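You operate a simulated robot arm through the tools that you are given. There is no shell and no other tool. Be economical: measure what you need, move in short steps, check, and stop when the job is done.

Carry out the task below with a simulated two-armed robot. There is one attempt and no reset: what you move stays moved.

Task
Hold the teal tub, pop its lid and drop in the pink and purple batteries.
Fine: press its button once to pop the lid; shut the lid after.

Only the result counts: the job must be done as asked and must still hold three seconds after the hand-in. Knocking over, shifting, dropping, spilling or breaking anything else fails it. A push-on lid holds only when it is set on centred and level and pressed home; a screw cap is set on level and turned clockwise until tight.

Robot
Two 6-joint arms with two-finger parallel grippers on one trunk, on a base that drives. Base frame: it is fixed to the floor where the robot stands at the start and does not move with it; the origin is under the middle of the robot, x ahead of it, y to its left, z up. Lengths are in mm, angles in rad, forces in N, time in s.
The left shoulder is at the start at [60, 187, 1147], the right one opposite. With the tool pointing down near the work surface each hand reaches from about 180 to 620 mm from the robot's upright axis, wherever it stands, measured 20 degrees to its own side. Places, roughly: orange button on the teal tub [500, 200, 900]; white lid of the teal tub [500, 200, 900]. Payload 1.57 kg a hand.
Tool frame (each hand has its own): the origin (TCP) lies between the finger pads and is the grasp point; the fingertips stand 30 mm ahead of it; z points along the fingers, y is the line along which they close. The gripper opens to 110 mm. The fingers are 24 mm wide and 12 mm thick; the gripper's body (48 by 112 mm) begins 78 mm behind the TCP.
Orientation is told as [roll, pitch, yaw] about the base's x, y, z axes, in that order, counted from this pose: with the fingers straight down and closing along the base's y, the tool's x points along the base's -x, its y along +y and its z along -z.

Tools
- The arms move only by the tool drive_tool. It takes "left_series", "right_series" or both (then of equal length, played together; a hand with none holds still); each is a list of rows, each an object (a shift or turn left out is 0, a gripper value left out holds the last) with "dp": the shift along the tool's x, y, z in units of 250 mm (1.0 is 250 mm), a list of three; "turn": the turn, a rotation vector about the tool's x, y, z in units of 45 degrees (1.0 is 45 degrees), a list of three; "gripper": the opening in per cent of the stroke, from 0 (shut) to 100 (fully open). In form: [{"dp": [tx, ty, tz], "turn": [wx, wy, wz], "gripper": gripper}, ...]. A call has 1 to 8 rows; each row is the pose to reach, as a shift and turn from the pose commanded when the call began, along the tool's axes at that moment. A call with a number of a shift or a turn outside -1 to 1 is refused whole. A row lasts 0.2 s, in which the tool goes at most 50 mm and 0.15 rad; a call with a longer step from one row to the next is refused whole, and so is a gripper value outside its range. Where a pose cannot be reached the arm comes as near as it can. A force on the tool above 40 N (or 10 N above the force at the start of the call, whichever is more), or a blocked arm, ends the call early, and 0.2 s more pass. Each finger travels about 153 mm/s and halts on what it meets, pressing with about 34 N; the grip force reading is that of the motor and also rises with nothing between the fingers. The clock runs only during rows and for 0.2 s after the last one: add rows that repeat a pose to give the fingers time. The reply holds the time, the measured pose of the TCP, the force on the tool along the base axes, the opening and the grip force, in the units named above and with some noise, with the torque about the TCP (base axes, N m) and any sound that the robot's microphone picked up.
- Cameras (640 x 400 px; columns grow to the right, rows downward): "scene" is now at [10.7, 22.3, 1682.4]; the picture's right is [0.31, -0.95, 0.00], its down [-0.77, -0.25, -0.59] and it looks along [0.56, 0.18, -0.81] (base axes); focal length 291 px, centre (320, 200). "left" rides on the left gripper at [70, -16, -141] in its tool frame; the picture's right is [0.23, 0.97, 0.00], its down [-0.86, 0.20, -0.48] and it looks along [-0.47, 0.11, 0.88] (tool axes); focal length 222 px, centre (320, 200). "right" rides on the right gripper at [70, 16, -141] in its tool frame; the picture's right is [-0.23, 0.97, 0.00], its down [-0.86, -0.20, -0.48] and it looks along [-0.47, -0.11, 0.88] (tool axes); focal length 222 px, centre (320, 200). There is no depth. A picture from a camera that has moved, and an enlarged one, comes with that camera's place and axes in the base frame and with its lens.
- capture(camera): a new picture of that camera. No time passes.
- move_column(by): slides the trunk up (or, below 0, down) by that many mm; the arms and the scene camera ride with it, the base frame stays. It gives what a move gives, with no picture.
- drive_base(legs): drives the robot by 1 to 6 legs, each [ahead, left, turn to the left] in mm, mm and rad, along the robot's own axes; the way and the turn of a leg run together, so that a leg with both is an arc; at most 1500 mm and 3.142 rad a leg. The arms and the cameras ride along, it lands a little off, and it stops where it bumps. It gives what a move gives.
- head_to(pan, tilt): turns the head with the scene camera to pan (to the left, within 1.501 rad either way) and tilt (down, from -0.506 to 1.204), counted from straight ahead of the robot. It gives what a move gives.
- close_up(camera, box): a new picture of the part [left, top, right, bottom] of that camera's present view, enlarged. No time passes.
- finish_job(): hands the job in; it is judged then, once.

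Work in short steps. Places have to be worked out from the pictures, the camera data and where the tool is seen: move nearer, look again, correct. Check each grasp and each placing, and mend what went wrong. You have 120 turns and 92 pictures in all, those below and enlarged ones among them. Open the grippers and draw the arms clear of the work before you hand the job in, unless the task says otherwise; then end with one line.

The tools are called after "Emit:" as a command line: name --argument value ..., lists and objects as JSON in quotes. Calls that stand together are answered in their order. drive_tool: Moves the arms, as the interface text tells. Its arguments: {"type":"object","properties":{"left_series":{"type":"array"},"right_series":{"type":"array"}},"required":[]} The other tools are called the same way: move_column (by) slides the trunk up or down; drive_base (legs) drives the base; head_to (pan, tilt) turns the head that bears the scene camera; capture (camera) takes a picture; close_up (camera, box) takes an enlarged picture of a part of a camera's view; finish_job () hands the job in.

At the start:

```text
time_s: 0.0
left_eef_pos: [421.7, 357.6, 1170.1]
left_ee_rot: [-0.001, 0.0, -0.001]
left_contact_force: [-0.9, 0.1, -0.7]
left_ft_torque: [-0.03, 0.0, 0.02]
left_finger_gap: 109.9
left_finger_force: 0.0
right_eef_pos: [465.7, -75.0, 1244.9]
right_ee_rot: [0.0, -0.001, -0.001]
right_contact_force: [-0.3, -0.7, -1.0]
right_ft_torque: [0.02, 0.0, 0.01]
right_finger_gap: 110.0
right_finger_force: 0.1
trunk travel left (down, up): [-775.0, 215.0]
robot x, y, heading: [3.1, 1.8, 0.002]
head pan, tilt: [0.319, 0.944]
```

scene: 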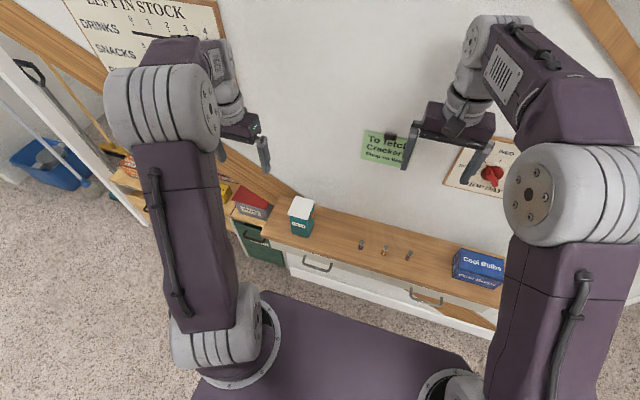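
right: 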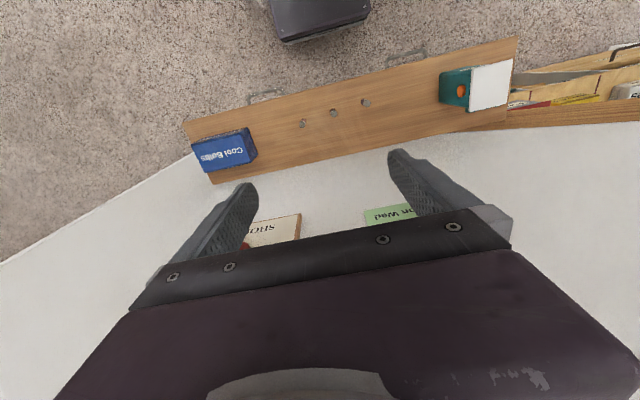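
left: 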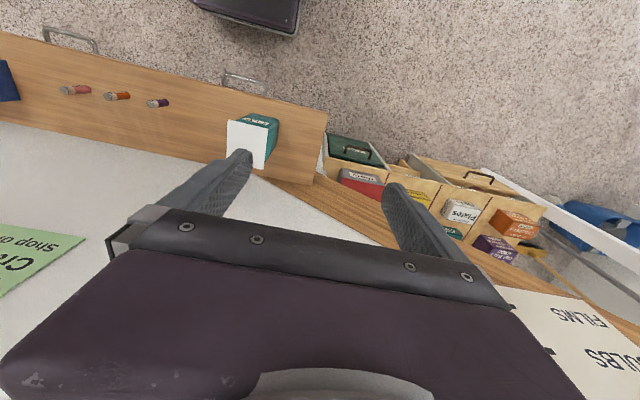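

I start with enlarged views of the tub and the batteries.

Emit:
close_up --camera "scene" --box '[260, 180, 440, 290]'

Emit:
close_up --camera "left" --box '[40, 60, 300, 190]'

Emit:
close_up --camera "right" --box '[280, 50, 530, 150]'

```text
3.56 times, centred on (350, 235) of scene
camera zoom: at [10.7, 22.3, 1682.4], right [0.31, -0.95, 0.0], down [-0.77, -0.25, -0.59], along [0.56, 0.18, -0.81], focal length 1035 px, centre (213, 76)
```

zoom: 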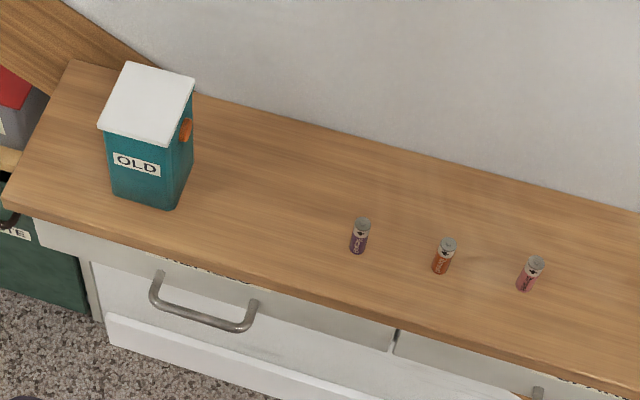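

```text
2.46 times, centred on (170, 125) of left
camera zoom: at [352.0, 340.4, 1313.0], right [-0.23, 0.97, 0.0], down [0.86, 0.2, 0.48], along [0.47, 0.11, -0.88], focal length 547 px, centre (689, 385)
```

zoom: 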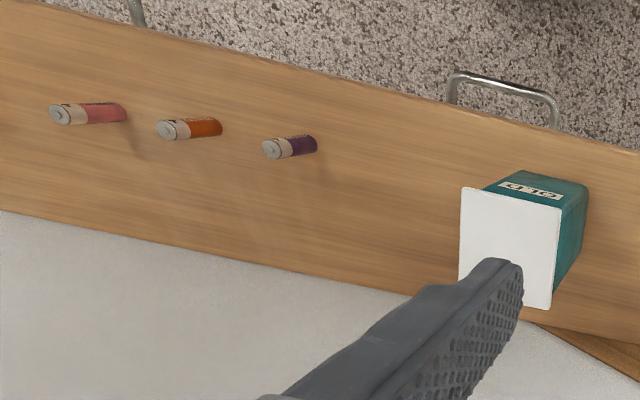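

```text
2.56 times, centred on (405, 100) of right
camera zoom: at [397.1, -60.0, 1386.6], right [0.23, 0.97, 0.0], down [0.86, -0.2, 0.48], along [0.47, -0.11, -0.88], focal length 569 px, centre (102, 456)
```

zoom: 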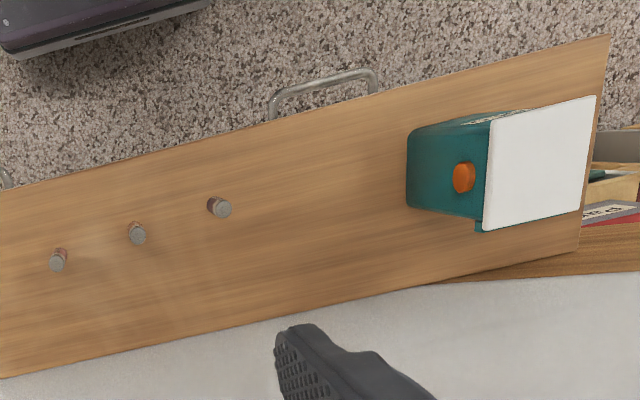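

Triangulation gives the lid at z≈938, x 441–516, y 208–271, and the button at about (483, 205, 900). The batteries stand on the z≈800 bench, purple at about (471, 33). I'll bring the left hand in front of the tub, tilted, so it can grip the tub's ±y sides below the button.

Emit:
drive_tool --left_series '[{"dp": [0.034, -0.079, 0.107], "turn": [0, -0.166, 0], "gripper": 100}, {"dp": [0.068, -0.157, 0.213], "turn": [0, -0.333, 0]}, {"dp": [0.102, -0.236, 0.32], "turn": [0, -0.5, 0]}, {"dp": [0.136, -0.315, 0.427], "turn": [0, -0.666, 0]}, {"dp": [0.17, -0.393, 0.533], "turn": [0, -0.833, 0]}, {"dp": [0.204, -0.472, 0.64], "turn": [0, -1.0, 0]}, {"dp": [0.204, -0.472, 0.64], "turn": [0, -1.0, 0]}]'

```text
time_s: 1.6
left_eef_pos: [422.9, 272.0, 1057.9]
left_ee_rot: [-0.051, -0.737, 0.025]
left_contact_force: [0.5, -0.6, 0.3]
left_ft_torque: [0.03, -0.01, 0.0]
left_finger_gap: 110.1
left_finger_force: 0.0
left hand out of reach, approached as far as the arm can: row 4, 5, 6, 7
right_eef_pos: [466.6, -75.9, 1245.6]
right_ee_rot: [0.0, -0.002, 0.0]
right_contact_force: [-0.4, 0.0, -0.6]
right_ft_torque: [-0.02, 0.01, 0.0]
right_finger_gap: 110.0
right_finger_force: 0.0
trunk travel left (down, up): [-775.0, 215.0]
robot x, y, heading: [3.0, -2.7, 0.002]
head pan, tilt: [0.319, 0.944]
```

The arm is folded too close to its shoulder, and the right hand would be at its limit over the tub. I'll shift the base left about 180 mm and raise the trunk 60 mm.

Emit:
move_column --by 60

Emit:
drive_base --legs '[[0, 180, 0]]'

Emit:
capture --camera "scene"

```text
time_s: 2.6
left_eef_pos: [423.7, 272.8, 1117.4]
left_ee_rot: [-0.051, -0.736, 0.024]
left_contact_force: [-0.4, -0.3, 0.3]
left_ft_torque: [0.0, -0.01, 0.0]
left_finger_gap: 109.8
left_finger_force: 0.0
right_eef_pos: [466.4, -76.2, 1304.3]
right_ee_rot: [0.0, 0.001, 0.001]
right_contact_force: [0.0, -0.4, 0.1]
right_ft_torque: [-0.04, 0.0, -0.02]
right_finger_gap: 110.3
right_finger_force: 0.0
trunk travel left (down, up): [-835.0, 155.0]
robot x, y, heading: [1.4, 1.6, 0.003]
head pan, tilt: [0.319, 0.944]
```

```text
time_s: 4.1
left_eef_pos: [422.0, 450.0, 1117.4]
left_ee_rot: [-0.047, -0.737, 0.022]
left_contact_force: [0.4, -1.0, -0.3]
left_ft_torque: [0.03, -0.04, 0.02]
left_finger_gap: 109.9
left_finger_force: 0.0
right_eef_pos: [466.3, 102.8, 1304.9]
right_ee_rot: [0.003, -0.001, 0.003]
right_contact_force: [0.3, 0.1, -1.3]
right_ft_torque: [0.02, -0.02, 0.0]
right_finger_gap: 110.0
right_finger_force: 0.1
trunk travel left (down, up): [-835.0, 155.0]
robot x, y, heading: [-0.6, 179.4, 0.002]
head pan, tilt: [0.319, 0.944]
```

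```text
85 pictures are left
camera scene: at [10.3, 197.0, 1742.4], right [0.32, -0.95, 0.0], down [-0.77, -0.25, -0.59], along [0.56, 0.19, -0.81], focal length 291 px, centre (320, 200)
```

scene: 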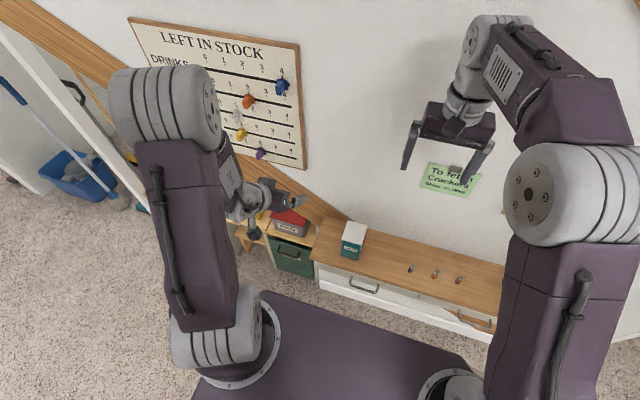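

The base is at y≈179 and there is room around it. Now I bring the left hand in front of and above the tub, tilted to about 60°.

Emit:
drive_tool --left_series '[{"dp": [0.076, -0.141, 0.037], "turn": [0, -0.07, 0]}, {"dp": [0.151, -0.281, 0.073], "turn": [0, -0.13, 0]}, {"dp": [0.227, -0.422, 0.11], "turn": [0, -0.2, 0]}, {"dp": [0.303, -0.563, 0.147], "turn": [0, -0.26, 0]}, {"dp": [0.378, -0.703, 0.183], "turn": [0, -0.33, 0]}, {"dp": [0.454, -0.844, 0.22], "turn": [0, -0.395, 0]}, {"dp": [0.454, -0.844, 0.22], "turn": [0, -0.395, 0]}]'

```text
time_s: 5.7
left_eef_pos: [402.0, 342.1, 1010.8]
left_ee_rot: [-0.508, -0.925, 0.397]
left_contact_force: [0.1, 1.1, 0.6]
left_ft_torque: [0.02, -0.01, 0.01]
left_finger_gap: 109.8
left_finger_force: 0.0
left hand out of reach, approached as far as the arm can: row 1, 2, 3, 4, 5, 6, 7
right_eef_pos: [465.4, 105.7, 1304.2]
right_ee_rot: [0.002, 0.001, 0.003]
right_contact_force: [-0.1, 0.0, -0.8]
right_ft_torque: [0.0, -0.03, 0.02]
right_finger_gap: 110.3
right_finger_force: 0.1
trunk travel left (down, up): [-835.0, 155.0]
robot x, y, heading: [0.9, 180.7, -0.0]
head pan, tilt: [0.319, 0.944]
```

That pose fails too, since the arm folds inward. A hold from the tub's left side (+y), with the fingers closing along x, suits this arm better and stays below the lid. I'll swing the left hand out and start turning it to point toward −y.

Emit:
drive_tool --left_series '[{"dp": [-0.036, 0.038, 0.001], "turn": [0.129, 0.02, 0.11]}, {"dp": [-0.071, 0.077, 0.003], "turn": [0.258, 0.04, 0.22]}, {"dp": [-0.107, 0.115, 0.004], "turn": [0.387, 0.06, 0.33]}, {"dp": [-0.143, 0.153, 0.006], "turn": [0.517, 0.08, 0.439]}, {"dp": [-0.179, 0.191, 0.007], "turn": [0.646, 0.1, 0.549]}, {"dp": [-0.214, 0.23, 0.009], "turn": [0.775, 0.12, 0.659]}, {"dp": [-0.25, 0.268, 0.01], "turn": [0.904, 0.14, 0.769]}, {"dp": [-0.25, 0.268, 0.01], "turn": [0.904, 0.14, 0.769]}]'

```text
time_s: 7.5
left_eef_pos: [442.1, 420.5, 1040.2]
left_ee_rot: [-0.267, -1.064, -0.727]
left_contact_force: [-0.4, 0.1, -0.2]
left_ft_torque: [-0.01, 0.0, -0.01]
left_finger_gap: 110.0
left_finger_force: 0.0
left hand out of reach, approached as far as the arm can: row 1, 2, 3, 4
right_eef_pos: [467.1, 105.4, 1305.8]
right_ee_rot: [-0.002, 0.0, 0.002]
right_contact_force: [-0.3, 0.1, -0.4]
right_ft_torque: [0.01, -0.02, -0.04]
right_finger_gap: 110.0
right_finger_force: 0.1
trunk travel left (down, up): [-835.0, 155.0]
robot x, y, heading: [-1.0, 180.1, 0.006]
head pan, tilt: [0.319, 0.944]
```

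Poses are counted from the measured place, and this region is reachable. I finish the turn and go to a pre-grasp about 140 mm back from the tub.

Emit:
drive_tool --left_series '[{"dp": [0.05, 0.009, 0.076], "turn": [0.1, 0.016, 0.085]}, {"dp": [0.099, 0.018, 0.152], "turn": [0.2, 0.031, 0.171]}, {"dp": [0.149, 0.028, 0.228], "turn": [0.301, 0.047, 0.256]}, {"dp": [0.198, 0.037, 0.304], "turn": [0.401, 0.063, 0.341]}, {"dp": [0.248, 0.046, 0.38], "turn": [0.502, 0.078, 0.427]}, {"dp": [0.297, 0.055, 0.456], "turn": [0.602, 0.094, 0.512]}, {"dp": [0.297, 0.055, 0.456], "turn": [0.602, 0.094, 0.512]}]'

Emit:
capture --camera "left"

Emit:
capture --camera "scene"

Emit:
capture --camera "right"

```text
time_s: 9.1
left_eef_pos: [479.0, 365.0, 920.3]
left_ee_rot: [-0.006, -1.046, -1.566]
left_contact_force: [-0.2, -0.6, -0.3]
left_ft_torque: [0.02, -0.03, -0.01]
left_finger_gap: 109.8
left_finger_force: 0.0
right_eef_pos: [466.4, 105.4, 1304.3]
right_ee_rot: [-0.002, 0.0, 0.001]
right_contact_force: [0.0, 0.8, 0.3]
right_ft_torque: [0.02, 0.0, 0.0]
right_finger_gap: 109.9
right_finger_force: 0.1
trunk travel left (down, up): [-835.0, 155.0]
robot x, y, heading: [-1.1, 178.5, -0.001]
head pan, tilt: [0.319, 0.944]
```

```text
84 pictures are left
camera left: at [463.1, 522.1, 932.9], right [0.97, 0.11, -0.2], down [0.2, -0.01, 0.98], along [0.11, -0.99, -0.04], focal length 222 px, centre (320, 200)
```

left: 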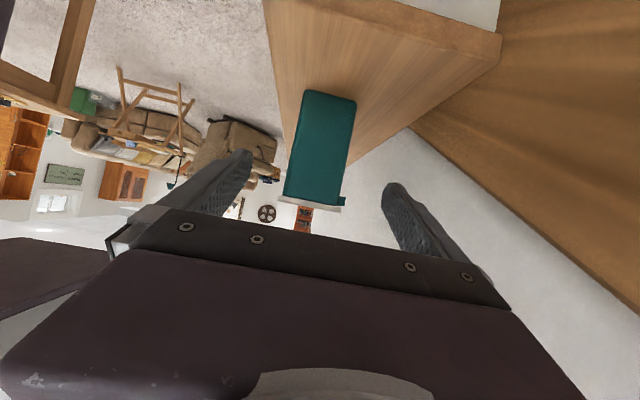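

```text
83 pictures are left
camera scene: at [10.1, 202.0, 1742.4], right [0.32, -0.95, 0.0], down [-0.77, -0.26, -0.59], along [0.56, 0.19, -0.81], focal length 291 px, centre (320, 200)
```

scene: 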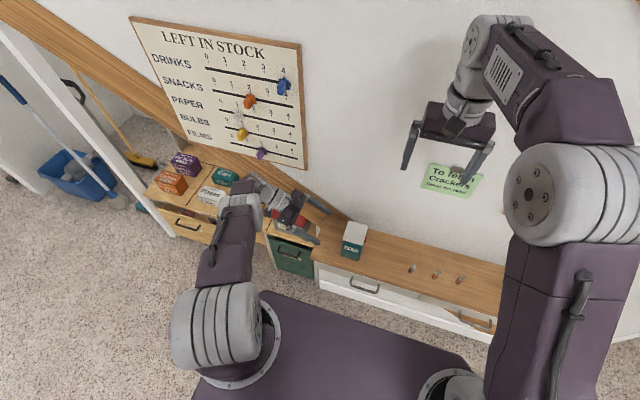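

```text
82 pictures are left
camera right: at [396.8, 120.5, 1446.7], right [0.23, 0.97, 0.0], down [0.86, -0.2, 0.48], along [0.47, -0.11, -0.88], focal length 222 px, centre (320, 200)
```

right: 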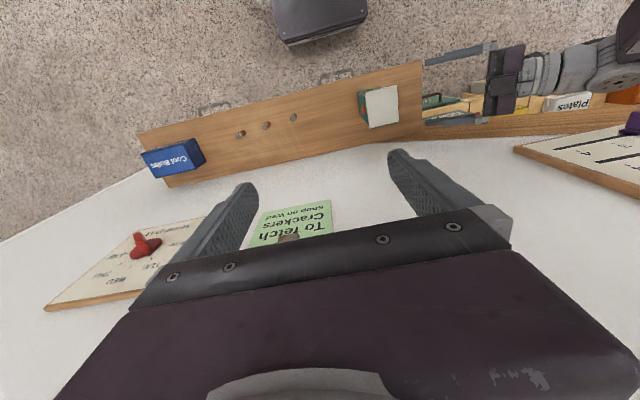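

The hand is well placed. I want to look for the hinge: a teal step shows under the lid on its +x (wall) side.

Emit:
close_up --camera "left" --box '[240, 70, 420, 220]'

Emit:
close_up --camera "right" --box '[340, 60, 430, 140]'

```text
2.67 times, centred on (330, 145) of left
camera zoom: at [463.1, 522.1, 932.9], right [0.97, 0.11, -0.2], down [0.2, -0.01, 0.98], along [0.11, -0.99, -0.04], focal length 592 px, centre (293, 347)
```

zoom: 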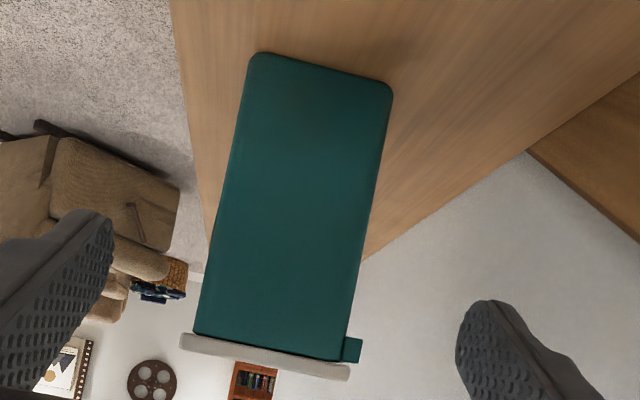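

```text
5.00 times, centred on (385, 100) of right
camera zoom: at [396.8, 120.5, 1446.7], right [0.23, 0.97, 0.0], down [0.86, -0.2, 0.48], along [0.47, -0.11, -0.88], focal length 1111 px, centre (-5, 700)
```

zoom: 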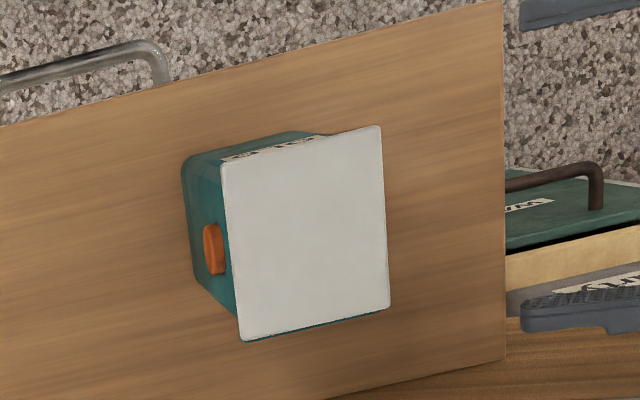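

The body spans x 450–512 and the hinge is on the wall side, so the side hold stays clear of it. I advance 136 mm and centre on x≈481.

Emit:
drive_tool --left_series '[{"dp": [0, 0.008, 0.136]}, {"dp": [0, 0.008, 0.272]}, {"dp": [0, 0.008, 0.408]}, {"dp": [0, 0.008, 0.544]}, {"dp": [0, 0.008, 0.544]}]'

Emit:
capture --camera "left"

Emit:
close_up --camera "scene" --box '[270, 190, 430, 290]'

```text
time_s: 10.3
left_eef_pos: [477.4, 248.3, 854.3]
left_ee_rot: [-0.004, -1.047, -1.569]
left_contact_force: [0.0, 0.0, 0.3]
left_ft_torque: [-0.02, 0.0, 0.0]
left_finger_gap: 109.9
left_finger_force: 0.0
left hand out of reach, approached as far as the arm can: row 4, 5
right_eef_pos: [467.3, 105.3, 1303.8]
right_ee_rot: [0.001, 0.0, 0.001]
right_contact_force: [-0.2, 0.4, -0.4]
right_ft_torque: [-0.04, -0.03, -0.02]
right_finger_gap: 109.7
right_finger_force: 0.0
trunk travel left (down, up): [-835.0, 155.0]
robot x, y, heading: [0.2, 183.0, 0.004]
head pan, tilt: [0.319, 0.944]
```

```text
79 pictures are left
camera left: at [462.3, 404.7, 867.0], right [0.97, 0.12, -0.2], down [0.2, -0.01, 0.98], along [0.11, -0.99, -0.04], focal length 222 px, centre (320, 200)
```

left: 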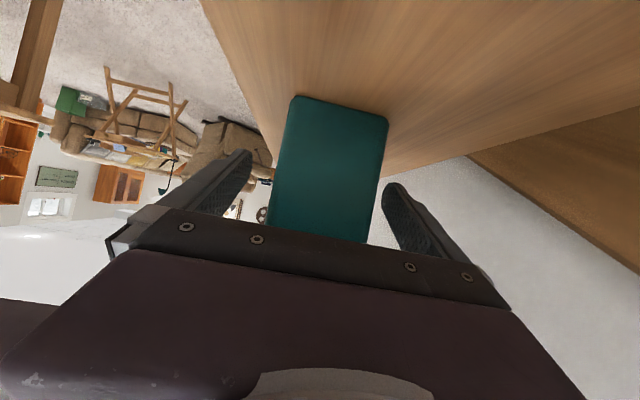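

```text
4.00 times, centred on (350, 240) of scene
camera zoom: at [10.7, 202.3, 1742.4], right [0.32, -0.95, 0.0], down [-0.77, -0.26, -0.59], along [0.56, 0.19, -0.81], focal length 1164 px, centre (200, 40)
```

zoom: 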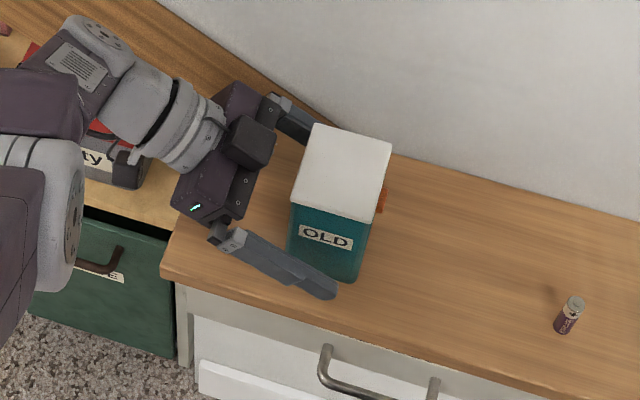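

The pose is short by about 4 mm in x. I'll try to correct it, then close the fingers in stages.

Emit:
drive_tool --left_series '[{"dp": [0, 0.014, -0.01]}, {"dp": [0, 0.014, -0.01]}]'

```text
time_s: 10.9
left_eef_pos: [479.1, 251.6, 857.5]
left_ee_rot: [-0.004, -1.045, -1.566]
left_contact_force: [-0.1, 0.3, 0.4]
left_ft_torque: [0.01, 0.06, 0.01]
left_finger_gap: 109.9
left_finger_force: 0.1
right_eef_pos: [466.1, 105.6, 1305.0]
right_ee_rot: [0.0, 0.001, 0.0]
right_contact_force: [0.0, -1.0, -0.7]
right_ft_torque: [-0.03, -0.02, 0.05]
right_finger_gap: 109.8
right_finger_force: 0.1
trunk travel left (down, up): [-835.0, 155.0]
robot x, y, heading: [-1.3, 179.7, 0.007]
head pan, tilt: [0.319, 0.944]
```

That is close enough. I close the fingers gently in steps.

Emit:
drive_tool --left_series '[{"gripper": 80}, {"gripper": 66}, {"gripper": 60}, {"gripper": 56}, {"gripper": 52}, {"gripper": 48}, {"gripper": 45}, {"gripper": 45}]'

Emit:
close_up --camera "scene" --box '[270, 190, 430, 290]'

```text
time_s: 12.7
left_eef_pos: [479.5, 250.7, 857.4]
left_ee_rot: [-0.001, -1.047, -1.567]
left_contact_force: [0.3, 0.6, 0.6]
left_ft_torque: [0.01, -0.08, 0.04]
left_finger_gap: 65.8
left_finger_force: 34.5
right_eef_pos: [466.8, 104.4, 1305.1]
right_ee_rot: [-0.001, 0.001, 0.003]
right_contact_force: [-0.2, 0.4, 0.0]
right_ft_torque: [0.0, 0.0, -0.01]
right_finger_gap: 110.0
right_finger_force: 0.0
trunk travel left (down, up): [-835.0, 155.0]
robot x, y, heading: [-3.5, 180.8, -0.0]
head pan, tilt: [0.319, 0.944]
```

```text
4.00 times, centred on (350, 240) of scene
camera zoom: at [10.4, 202.0, 1742.4], right [0.32, -0.95, 0.0], down [-0.77, -0.26, -0.59], along [0.56, 0.19, -0.81], focal length 1164 px, centre (200, 40)
```

zoom: 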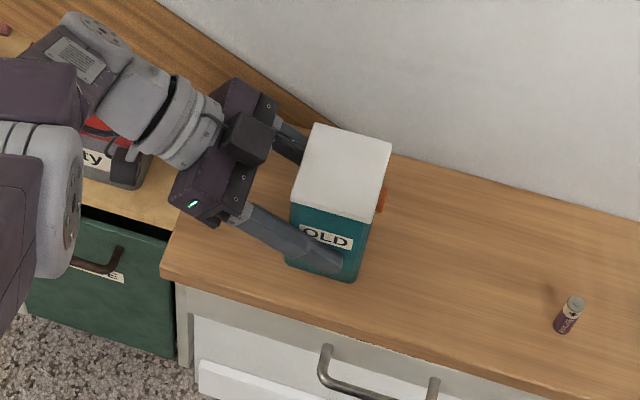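

The tub is held (gap 65.8, force 34.5) and did not shift. I now bring the right hand around, fingers closed, to face the button with a 45° down-tilt toward +y.

Emit:
drive_tool --right_series '[{"dp": [-0.003, 0, 0.1], "turn": [-0.065, -0.065, -0.157], "gripper": 50}, {"dp": [-0.006, 0, 0.2], "turn": [-0.13, -0.13, -0.315], "gripper": 0}, {"dp": [-0.009, 0, 0.31], "turn": [-0.195, -0.195, -0.472]}, {"dp": [-0.012, 0, 0.41], "turn": [-0.26, -0.26, -0.629]}, {"dp": [-0.015, 0, 0.51], "turn": [-0.326, -0.326, -0.787]}, {"dp": [-0.016, 0, 0.62], "turn": [-0.391, -0.391, -0.944]}, {"dp": [-0.016, 0, 0.62], "turn": [-0.391, -0.391, -0.944]}]'

```text
time_s: 14.3
left_eef_pos: [480.4, 250.1, 857.7]
left_ee_rot: [-0.001, -1.045, -1.568]
left_contact_force: [0.6, -1.0, 0.6]
left_ft_torque: [0.04, 0.01, 0.02]
left_finger_gap: 65.7
left_finger_force: 34.2
right_eef_pos: [472.2, 105.5, 1151.1]
right_ee_rot: [0.177, -0.389, 0.719]
right_contact_force: [0.4, -0.3, 0.1]
right_ft_torque: [-0.04, 0.01, 0.01]
right_finger_gap: 0.0
right_finger_force: 21.5
trunk travel left (down, up): [-835.0, 155.0]
robot x, y, heading: [0.4, 182.2, 0.001]
head pan, tilt: [0.319, 0.944]
```

Good. I finish the turn and descend to about z=985, still clear of the tub.

Emit:
drive_tool --right_series '[{"dp": [0.037, -0.023, 0.102], "turn": [-0.065, -0.065, -0.157]}, {"dp": [0.073, -0.046, 0.204], "turn": [-0.13, -0.13, -0.315]}, {"dp": [0.11, -0.07, 0.306], "turn": [-0.195, -0.195, -0.472]}, {"dp": [0.147, -0.093, 0.408], "turn": [-0.26, -0.26, -0.629]}, {"dp": [0.183, -0.116, 0.51], "turn": [-0.326, -0.326, -0.787]}, {"dp": [0.22, -0.139, 0.612], "turn": [-0.391, -0.391, -0.944]}, {"dp": [0.22, -0.139, 0.612], "turn": [-0.391, -0.391, -0.944]}]'

Emit:
capture --camera "right"

Emit:
capture --camera "scene"

```text
time_s: 15.9
left_eef_pos: [480.8, 251.0, 857.8]
left_ee_rot: [0.0, -1.045, -1.567]
left_contact_force: [-0.5, -0.1, -0.1]
left_ft_torque: [-0.05, -0.06, 0.01]
left_finger_gap: 65.7
left_finger_force: 34.6
right_eef_pos: [484.0, 105.5, 984.5]
right_ee_rot: [-0.002, -0.786, 1.575]
right_contact_force: [0.4, -1.0, 0.5]
right_ft_torque: [-0.01, -0.02, 0.02]
right_finger_gap: 0.1
right_finger_force: 21.2
trunk travel left (down, up): [-835.0, 155.0]
robot x, y, heading: [1.2, 179.7, 0.003]
head pan, tilt: [0.319, 0.944]
```

```text
76 pictures are left
camera right: at [468.2, -45.4, 1035.0], right [-0.97, 0.16, 0.16], down [0.2, 0.27, 0.94], along [0.1, 0.95, -0.29], focal length 222 px, centre (320, 200)
```

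right: 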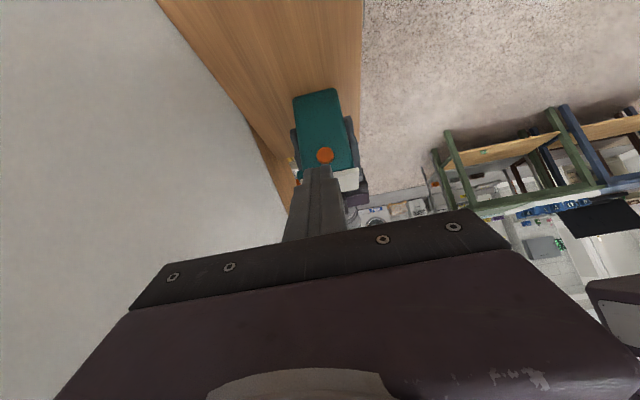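

```text
75 pictures are left
camera scene: at [10.1, 202.2, 1742.3], right [0.32, -0.95, 0.0], down [-0.77, -0.26, -0.59], along [0.56, 0.19, -0.81], focal length 291 px, centre (320, 200)
```

scene: 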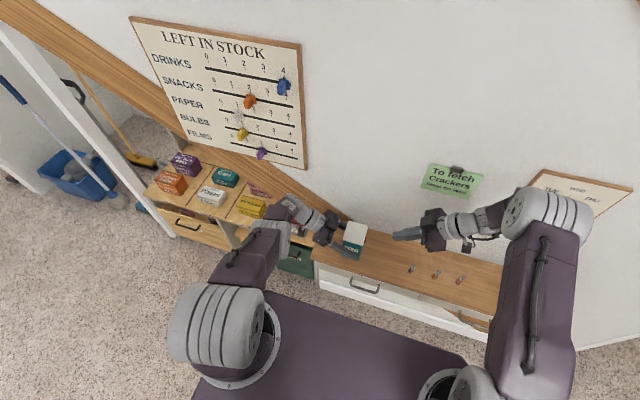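

From this view the button is at about (480, 203, 903). I move the closed tips to about 20 mm in front of it.

Emit:
drive_tool --right_series '[{"dp": [0.071, 0.006, 0.1]}, {"dp": [0.071, 0.012, 0.2]}, {"dp": [0.071, 0.012, 0.325]}, {"dp": [0.071, 0.012, 0.325]}]'

Emit:
close_up --camera "right" --box '[240, 80, 400, 240]'

Emit:
close_up --camera "scene" --box '[290, 190, 450, 290]'

```text
time_s: 16.9
left_eef_pos: [479.3, 250.2, 857.4]
left_ee_rot: [0.0, -1.044, -1.567]
left_contact_force: [0.2, 0.5, 0.3]
left_ft_torque: [-0.02, -0.05, -0.01]
left_finger_gap: 65.8
left_finger_force: 34.4
right_eef_pos: [479.5, 150.0, 912.6]
right_ee_rot: [-0.001, -0.785, 1.575]
right_contact_force: [-0.7, -0.2, 0.6]
right_ft_torque: [-0.02, 0.01, 0.01]
right_finger_gap: 0.0
right_finger_force: 21.6
trunk travel left (down, up): [-835.0, 155.0]
robot x, y, heading: [-0.3, 177.6, 0.001]
head pan, tilt: [0.319, 0.944]
```

```text
2.50 times, centred on (320, 160) of right
camera zoom: at [463.8, 0.1, 964.1], right [-0.97, 0.16, 0.16], down [0.2, 0.27, 0.94], along [0.11, 0.95, -0.29], focal length 555 px, centre (320, 300)
```

zoom: 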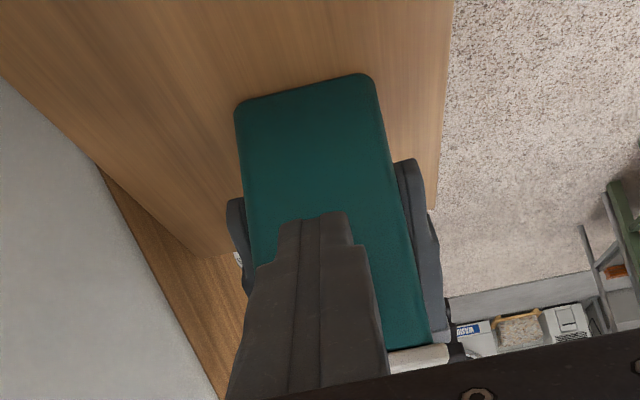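

```text
4.00 times, centred on (370, 240) of scene
camera zoom: at [10.3, 201.5, 1742.4], right [0.32, -0.95, 0.0], down [-0.77, -0.26, -0.59], along [0.56, 0.19, -0.81], focal length 1164 px, centre (120, 40)
```

zoom: 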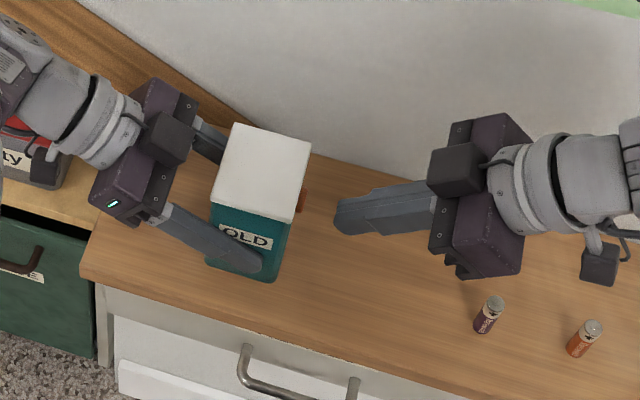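

The tips are level with the button and centred. I press toward +y in small steps.

Emit:
drive_tool --right_series '[{"dp": [-0.028, -0.008, 0.028]}, {"dp": [-0.04, -0.008, 0.04]}, {"dp": [-0.051, -0.008, 0.051]}, {"dp": [-0.062, -0.008, 0.062]}, {"dp": [-0.068, -0.008, 0.068]}]'

```text
time_s: 18.1
left_eef_pos: [479.1, 250.2, 856.9]
left_ee_rot: [-0.001, -1.045, -1.567]
left_contact_force: [-0.1, 2.0, -0.6]
left_ft_torque: [-0.18, 0.0, 0.03]
left_finger_gap: 65.9
left_finger_force: 33.8
right_eef_pos: [480.7, 174.9, 914.2]
right_ee_rot: [0.0, -0.786, 1.573]
right_contact_force: [-0.7, -2.1, -1.6]
right_ft_torque: [-0.08, 0.0, 0.03]
right_finger_gap: 0.0
right_finger_force: 21.7
trunk travel left (down, up): [-835.0, 155.0]
robot x, y, heading: [-3.9, 177.8, 0.004]
head pan, tilt: [0.319, 0.944]
```

Light contact (about 2 N) at TCP y≈175. I push a few millimetres further.

Emit:
drive_tool --right_series '[{"dp": [-0.006, 0, 0.006]}, {"dp": [-0.012, 0, 0.012]}, {"dp": [-0.017, 0, 0.017]}]'

Emit:
close_up --camera "scene" --box '[290, 190, 450, 290]'

```text
time_s: 18.9
left_eef_pos: [479.5, 250.9, 857.6]
left_ee_rot: [-0.001, -1.044, -1.568]
left_contact_force: [1.6, 14.4, 0.0]
left_ft_torque: [-0.78, 0.02, 0.12]
left_finger_gap: 65.4
left_finger_force: 34.4
right_eef_pos: [481.7, 178.3, 914.4]
right_ee_rot: [-0.001, -0.784, 1.572]
right_contact_force: [-2.2, -15.3, 4.3]
right_ft_torque: [-0.04, 0.15, 0.05]
right_finger_gap: 0.2
right_finger_force: 20.8
trunk travel left (down, up): [-835.0, 155.0]
robot x, y, heading: [-0.2, 176.9, 0.0]
head pan, tilt: [0.319, 0.944]
heard: click
```

```text
4.00 times, centred on (370, 240) of scene
camera zoom: at [10.0, 201.5, 1742.4], right [0.32, -0.95, 0.0], down [-0.77, -0.26, -0.59], along [0.56, 0.19, -0.81], focal length 1164 px, centre (120, 40)
```

zoom: 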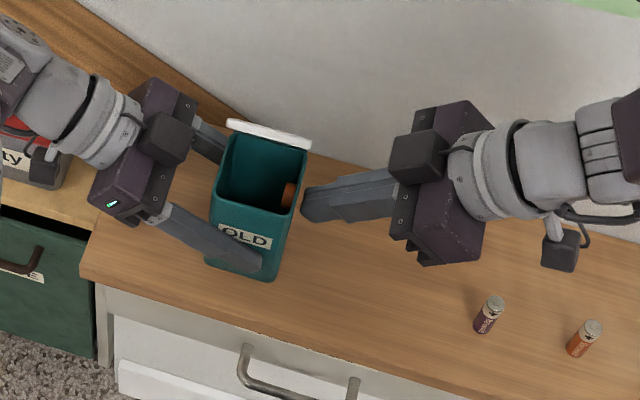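

The lid popped with a click and stands open at the wall side. I back the right hand off and rise, then begin turning it back to point down.

Emit:
drive_tool --right_series '[{"dp": [0.071, 0, -0.071]}, {"dp": [0.04, 0, -0.2]}, {"dp": [0, 0, -0.32]}, {"dp": [-0.051, 0, -0.436]}, {"dp": [-0.051, 0, -0.436]}]'

Emit:
drive_tool --right_series '[{"dp": [0, 0, -0.05], "turn": [0.065, 0.065, 0.157]}, {"dp": [0, 0, -0.1], "turn": [0.13, 0.13, 0.315]}, {"dp": [0, 0, -0.15], "turn": [0.195, 0.195, 0.472]}, {"dp": [0, 0, -0.2], "turn": [0.26, 0.26, 0.629]}, {"dp": [0, 0, -0.25], "turn": [0.326, 0.326, 0.787]}, {"dp": [0, 0, -0.3], "turn": [0.391, 0.391, 0.944]}, {"dp": [0, 0, -0.3], "turn": [0.391, 0.391, 0.944]}]'

Emit:
drive_tool --right_series '[{"turn": [0.065, 0.065, 0.157], "gripper": 50}, {"turn": [0.13, 0.13, 0.315]}, {"turn": [0.195, 0.195, 0.472]}, {"turn": [0.26, 0.26, 0.629]}, {"turn": [0.326, 0.326, 0.787]}, {"turn": [0.391, 0.391, 0.944]}, {"turn": [0.391, 0.391, 0.944]}]'

```text
time_s: 20.1
left_eef_pos: [480.5, 250.1, 857.6]
left_ee_rot: [-0.004, -1.047, -1.566]
left_contact_force: [-0.4, 0.0, -0.5]
left_ft_torque: [0.01, -0.03, 0.02]
left_finger_gap: 65.8
left_finger_force: 33.9
right_eef_pos: [481.2, 110.3, 1001.4]
right_ee_rot: [-0.001, -0.787, 1.572]
right_contact_force: [0.8, -0.8, -0.3]
right_ft_torque: [0.01, 0.0, -0.01]
right_finger_gap: 0.0
right_finger_force: 21.6
trunk travel left (down, up): [-835.0, 155.0]
robot x, y, heading: [-1.7, 184.4, 0.003]
head pan, tilt: [0.319, 0.944]
```

```text
time_s: 21.7
left_eef_pos: [480.3, 249.7, 858.1]
left_ee_rot: [-0.003, -1.046, -1.568]
left_contact_force: [0.1, 0.5, 0.4]
left_ft_torque: [0.07, -0.02, -0.02]
left_finger_gap: 65.6
left_finger_force: 33.9
right_eef_pos: [481.3, 58.0, 1051.7]
right_ee_rot: [0.175, -0.386, 0.719]
right_contact_force: [0.3, -0.9, -0.5]
right_ft_torque: [0.0, 0.01, 0.02]
right_finger_gap: 0.0
right_finger_force: 21.2
trunk travel left (down, up): [-835.0, 155.0]
robot x, y, heading: [-1.7, 179.8, 0.002]
head pan, tilt: [0.319, 0.944]
```

```text
time_s: 23.3
left_eef_pos: [480.4, 250.3, 856.6]
left_ee_rot: [-0.002, -1.044, -1.567]
left_contact_force: [-1.0, 0.4, -0.2]
left_ft_torque: [-0.01, -0.04, 0.04]
left_finger_gap: 65.7
left_finger_force: 33.5
right_eef_pos: [479.5, 59.2, 1053.0]
right_ee_rot: [-0.002, 0.0, 0.002]
right_contact_force: [-0.1, -0.2, -0.2]
right_ft_torque: [0.0, 0.01, 0.02]
right_finger_gap: 55.0
right_finger_force: 0.1
trunk travel left (down, up): [-835.0, 155.0]
robot x, y, heading: [-0.3, 179.2, -0.001]
head pan, tilt: [0.319, 0.944]
```

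The hand points down with a 55 mm gap. I move above the purple battery and look.

Emit:
drive_tool --right_series '[{"dp": [0.034, -0.108, 0.12]}, {"dp": [0.034, -0.108, 0.25]}, {"dp": [0.034, -0.108, 0.372]}, {"dp": [0.034, -0.108, 0.372]}]'

Emit:
capture --camera "right"

Emit:
close_up --camera "scene" --box '[320, 200, 480, 300]'

```text
time_s: 24.3
left_eef_pos: [480.5, 249.6, 856.4]
left_ee_rot: [0.0, -1.045, -1.568]
left_contact_force: [1.0, -1.3, -0.2]
left_ft_torque: [-0.07, -0.04, 0.03]
left_finger_gap: 65.8
left_finger_force: 33.6
right_eef_pos: [473.0, 30.5, 960.6]
right_ee_rot: [-0.001, 0.0, 0.002]
right_contact_force: [0.6, 0.3, 0.5]
right_ft_torque: [-0.01, 0.0, 0.0]
right_finger_gap: 55.3
right_finger_force: 0.2
trunk travel left (down, up): [-835.0, 155.0]
robot x, y, heading: [-0.8, 179.6, 0.001]
head pan, tilt: [0.319, 0.944]
```

```text
71 pictures are left
camera right: at [403.1, 46.2, 1102.5], right [0.23, 0.97, 0.0], down [0.86, -0.2, 0.48], along [0.47, -0.11, -0.88], focal length 222 px, centre (320, 200)
```

right: 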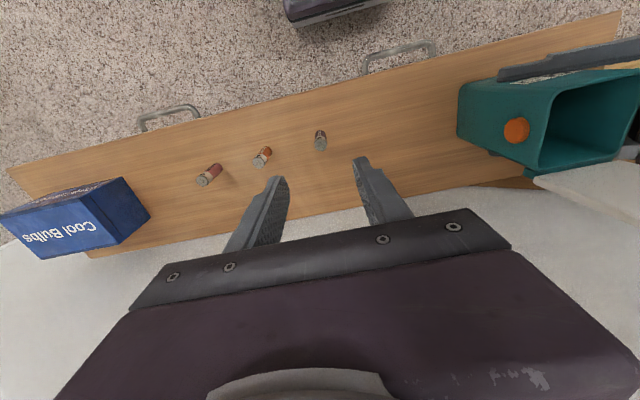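

```text
4.00 times, centred on (400, 250) of scene
camera zoom: at [10.3, 201.7, 1742.4], right [0.32, -0.95, 0.0], down [-0.77, -0.26, -0.59], along [0.56, 0.19, -0.81], focal length 1164 px, centre (0, 0)
```

zoom: 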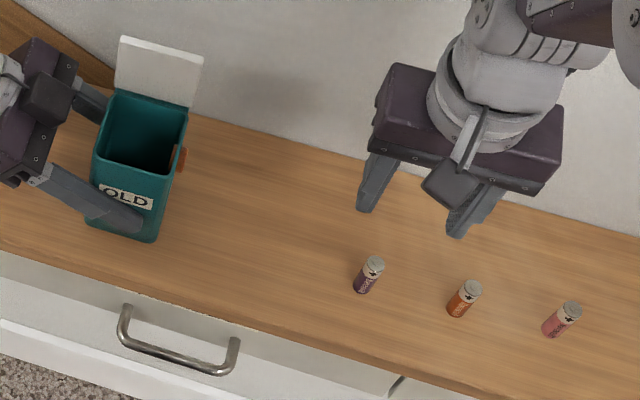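

The purple battery is at about (470, 32). I descend so the tips stop around z=812.

Emit:
drive_tool --right_series '[{"dp": [0.012, 0.004, 0.16]}, {"dp": [0.012, 0.004, 0.32]}, {"dp": [0.012, 0.004, 0.474]}, {"dp": [0.012, 0.004, 0.474]}]'

Emit:
capture --camera "right"

```text
time_s: 25.3
left_eef_pos: [479.6, 249.4, 857.3]
left_ee_rot: [-0.002, -1.046, -1.569]
left_contact_force: [0.7, -0.7, 0.5]
left_ft_torque: [-0.02, -0.02, 0.01]
left_finger_gap: 65.5
left_finger_force: 33.9
right_eef_pos: [468.9, 29.8, 839.9]
right_ee_rot: [0.001, 0.001, 0.002]
right_contact_force: [-0.5, -0.4, 0.8]
right_ft_torque: [0.02, 0.0, 0.01]
right_finger_gap: 55.0
right_finger_force: 0.0
trunk travel left (down, up): [-835.0, 155.0]
robot x, y, heading: [-3.9, 178.4, 0.005]
head pan, tilt: [0.319, 0.944]
```

```text
69 pictures are left
camera right: at [399.4, 45.7, 983.2], right [0.23, 0.97, 0.0], down [0.86, -0.2, 0.48], along [0.47, -0.11, -0.88], focal length 222 px, centre (320, 200)
```

right: 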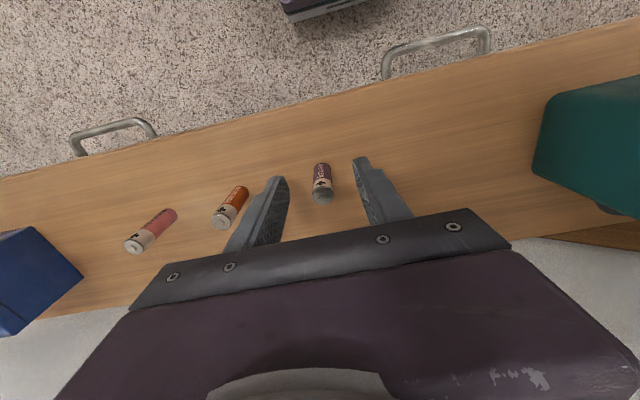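

The battery is centred between the fingers (about 468.5, 31.6). I close on it.

Emit:
drive_tool --right_series '[{"dp": [0, 0.006, 0], "gripper": 30}, {"dp": [0, 0.006, 0], "gripper": 20}, {"dp": [0, 0.006, 0], "gripper": 14}, {"dp": [0, 0.006, 0], "gripper": 8}, {"dp": [0, 0.006, 0], "gripper": 4}, {"dp": [0, 0.006, 0], "gripper": 4}]'

Emit:
drive_tool --right_series '[{"dp": [0, 0, -0.15]}, {"dp": [0, 0, -0.3]}, {"dp": [0, 0, -0.45]}, {"dp": [0, 0, -0.6]}, {"dp": [0, 0, -0.75]}, {"dp": [0, 0, -0.75]}]'

Emit:
capture --camera "scene"

Emit:
capture --camera "right"

```text
time_s: 26.7
left_eef_pos: [479.8, 250.0, 857.8]
left_ee_rot: [-0.003, -1.047, -1.568]
left_contact_force: [-0.1, 0.4, 0.4]
left_ft_torque: [0.02, -0.09, 0.0]
left_finger_gap: 65.8
left_finger_force: 33.7
right_eef_pos: [469.2, 32.4, 842.0]
right_ee_rot: [-0.001, -0.001, 0.003]
right_contact_force: [0.1, -0.2, 0.8]
right_ft_torque: [0.0, -0.01, 0.02]
right_finger_gap: 12.2
right_finger_force: 29.3
trunk travel left (down, up): [-835.0, 155.0]
robot x, y, heading: [0.7, 181.3, 0.005]
head pan, tilt: [0.319, 0.944]
```

```text
time_s: 28.1
left_eef_pos: [479.0, 250.4, 857.8]
left_ee_rot: [-0.003, -1.049, -1.568]
left_contact_force: [-1.0, -0.5, 0.6]
left_ft_torque: [0.06, -0.03, 0.02]
left_finger_gap: 65.6
left_finger_force: 33.7
right_eef_pos: [470.8, 34.6, 1029.0]
right_ee_rot: [-0.001, 0.0, 0.003]
right_contact_force: [0.4, 0.8, -1.0]
right_ft_torque: [0.02, -0.02, 0.07]
right_finger_gap: 13.1
right_finger_force: 30.1
trunk travel left (down, up): [-835.0, 155.0]
robot x, y, heading: [-3.2, 178.9, 0.003]
head pan, tilt: [0.319, 0.944]
```

```text
68 pictures are left
camera scene: at [10.5, 201.9, 1742.4], right [0.32, -0.95, 0.0], down [-0.77, -0.26, -0.59], along [0.56, 0.19, -0.81], focal length 291 px, centre (320, 200)
```

scene: 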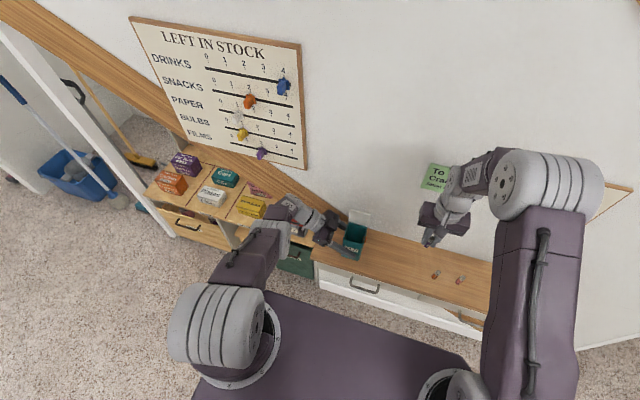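

```text
67 pictures are left
camera right: at [401.4, 49.7, 1171.2], right [0.23, 0.97, 0.0], down [0.86, -0.2, 0.48], along [0.47, -0.11, -0.88], focal length 222 px, centre (320, 200)
```

right: 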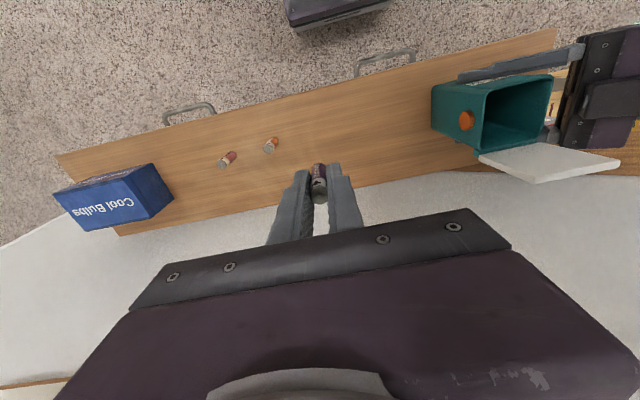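

The purple battery is held (gap 13 mm). I carry it over the tub opening at about (479, 242).

Emit:
drive_tool --right_series '[{"dp": [-0.006, 0.166, 0]}, {"dp": [-0.013, 0.332, 0]}, {"dp": [-0.02, 0.498, 0]}, {"dp": [-0.026, 0.664, 0]}, {"dp": [-0.033, 0.83, 0]}, {"dp": [-0.033, 0.83, 0]}]'

Emit:
capture --camera "right"

Emit:
close_up --camera "scene" --box '[290, 160, 450, 260]'

```text
time_s: 29.5
left_eef_pos: [480.2, 249.8, 858.4]
left_ee_rot: [-0.002, -1.046, -1.568]
left_contact_force: [-0.7, 0.5, 0.2]
left_ft_torque: [0.02, -0.05, 0.03]
left_finger_gap: 65.5
left_finger_force: 34.0
right_eef_pos: [474.2, 238.5, 1026.4]
right_ee_rot: [0.001, 0.0, 0.002]
right_contact_force: [0.2, -1.0, -0.9]
right_ft_torque: [0.02, 0.02, 0.0]
right_finger_gap: 13.0
right_finger_force: 29.8
trunk travel left (down, up): [-835.0, 155.0]
robot x, y, heading: [0.7, 177.7, 0.005]
head pan, tilt: [0.319, 0.944]
```

```text
66 pictures are left
camera right: at [404.8, 255.1, 1168.7], right [0.23, 0.97, 0.0], down [0.86, -0.2, 0.48], along [0.47, -0.11, -0.88], focal length 222 px, centre (320, 200)
```

right: 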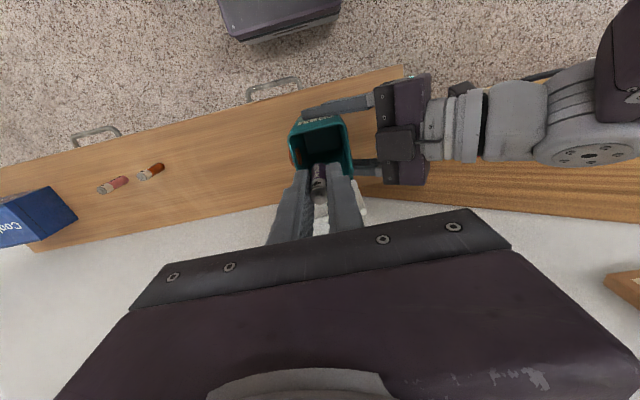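

```text
4.00 times, centred on (370, 210) of scene
camera zoom: at [10.3, 201.4, 1742.4], right [0.32, -0.95, 0.0], down [-0.77, -0.26, -0.59], along [0.56, 0.19, -0.81], focal length 1164 px, centre (120, 160)
```

zoom: 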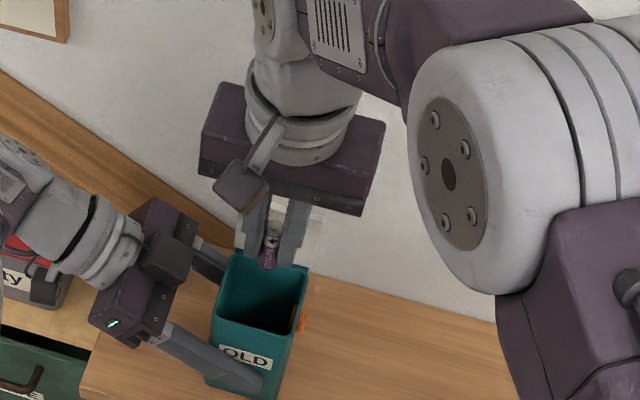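

The hand is aligned over the opening. I lower it so the battery bottom is inside the rim.

Emit:
drive_tool --right_series '[{"dp": [-0.012, 0.006, 0.13]}, {"dp": [-0.012, 0.006, 0.256]}, {"dp": [-0.012, 0.006, 0.256]}]'

Emit:
close_up --camera "right" --box '[220, 80, 440, 240]'

Emit:
close_up --camera "scene" --box '[310, 180, 410, 270]'

```text
time_s: 30.3
left_eef_pos: [479.8, 250.3, 857.0]
left_ee_rot: [-0.003, -1.047, -1.567]
left_contact_force: [-0.8, 0.5, 0.1]
left_ft_torque: [-0.02, -0.04, 0.02]
left_finger_gap: 65.6
left_finger_force: 33.5
right_eef_pos: [478.4, 244.4, 964.1]
right_ee_rot: [0.0, 0.001, 0.001]
right_contact_force: [0.5, 0.1, -1.0]
right_ft_torque: [0.03, 0.02, 0.04]
right_finger_gap: 12.9
right_finger_force: 29.8
trunk travel left (down, up): [-835.0, 155.0]
robot x, y, heading: [-0.1, 178.2, 0.001]
head pan, tilt: [0.319, 0.944]
```

```text
2.50 times, centred on (330, 160) of right
camera zoom: at [409.2, 258.2, 1106.0], right [0.23, 0.97, 0.0], down [0.86, -0.2, 0.48], along [0.47, -0.11, -0.88], focal length 555 px, centre (295, 300)
```

zoom: 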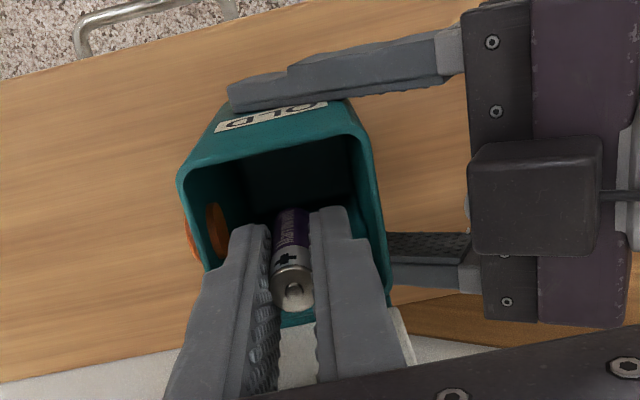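

```text
4.44 times, centred on (360, 225) of scene
camera zoom: at [10.4, 202.0, 1742.4], right [0.32, -0.95, 0.0], down [-0.77, -0.26, -0.59], along [0.56, 0.19, -0.81], focal length 1294 px, centre (142, 89)
```

zoom: 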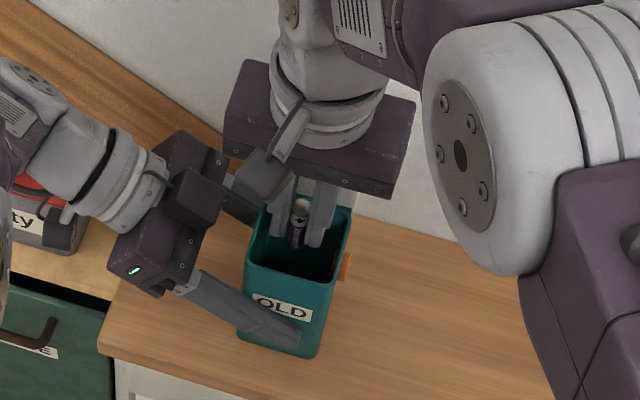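

The battery is inside the rim, so I open slightly and let it drop.

Emit:
drive_tool --right_series '[{"gripper": 18}, {"gripper": 26}, {"gripper": 26}, {"gripper": 26}]'

Emit:
close_up --camera "right" --box '[220, 80, 440, 240]'

```text
time_s: 31.3
left_eef_pos: [480.6, 250.4, 858.3]
left_ee_rot: [-0.003, -1.044, -1.567]
left_contact_force: [0.6, 0.2, 0.2]
left_ft_torque: [0.04, -0.07, 0.02]
left_finger_gap: 65.6
left_finger_force: 33.7
right_eef_pos: [479.6, 243.4, 964.2]
right_ee_rot: [-0.001, 0.001, 0.001]
right_contact_force: [-0.5, -0.9, -0.1]
right_ft_torque: [-0.02, -0.02, -0.01]
right_finger_gap: 28.8
right_finger_force: 0.0
trunk travel left (down, up): [-835.0, 155.0]
robot x, y, heading: [-2.7, 182.3, 0.001]
head pan, tilt: [0.319, 0.944]
```

```text
2.50 times, centred on (330, 160) of right
camera zoom: at [409.3, 258.1, 1106.3], right [0.23, 0.97, 0.0], down [0.86, -0.2, 0.48], along [0.47, -0.11, -0.88], focal length 555 px, centre (295, 300)
```

zoom: 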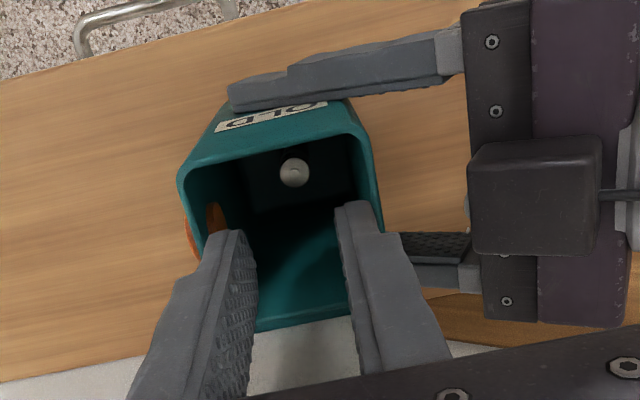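

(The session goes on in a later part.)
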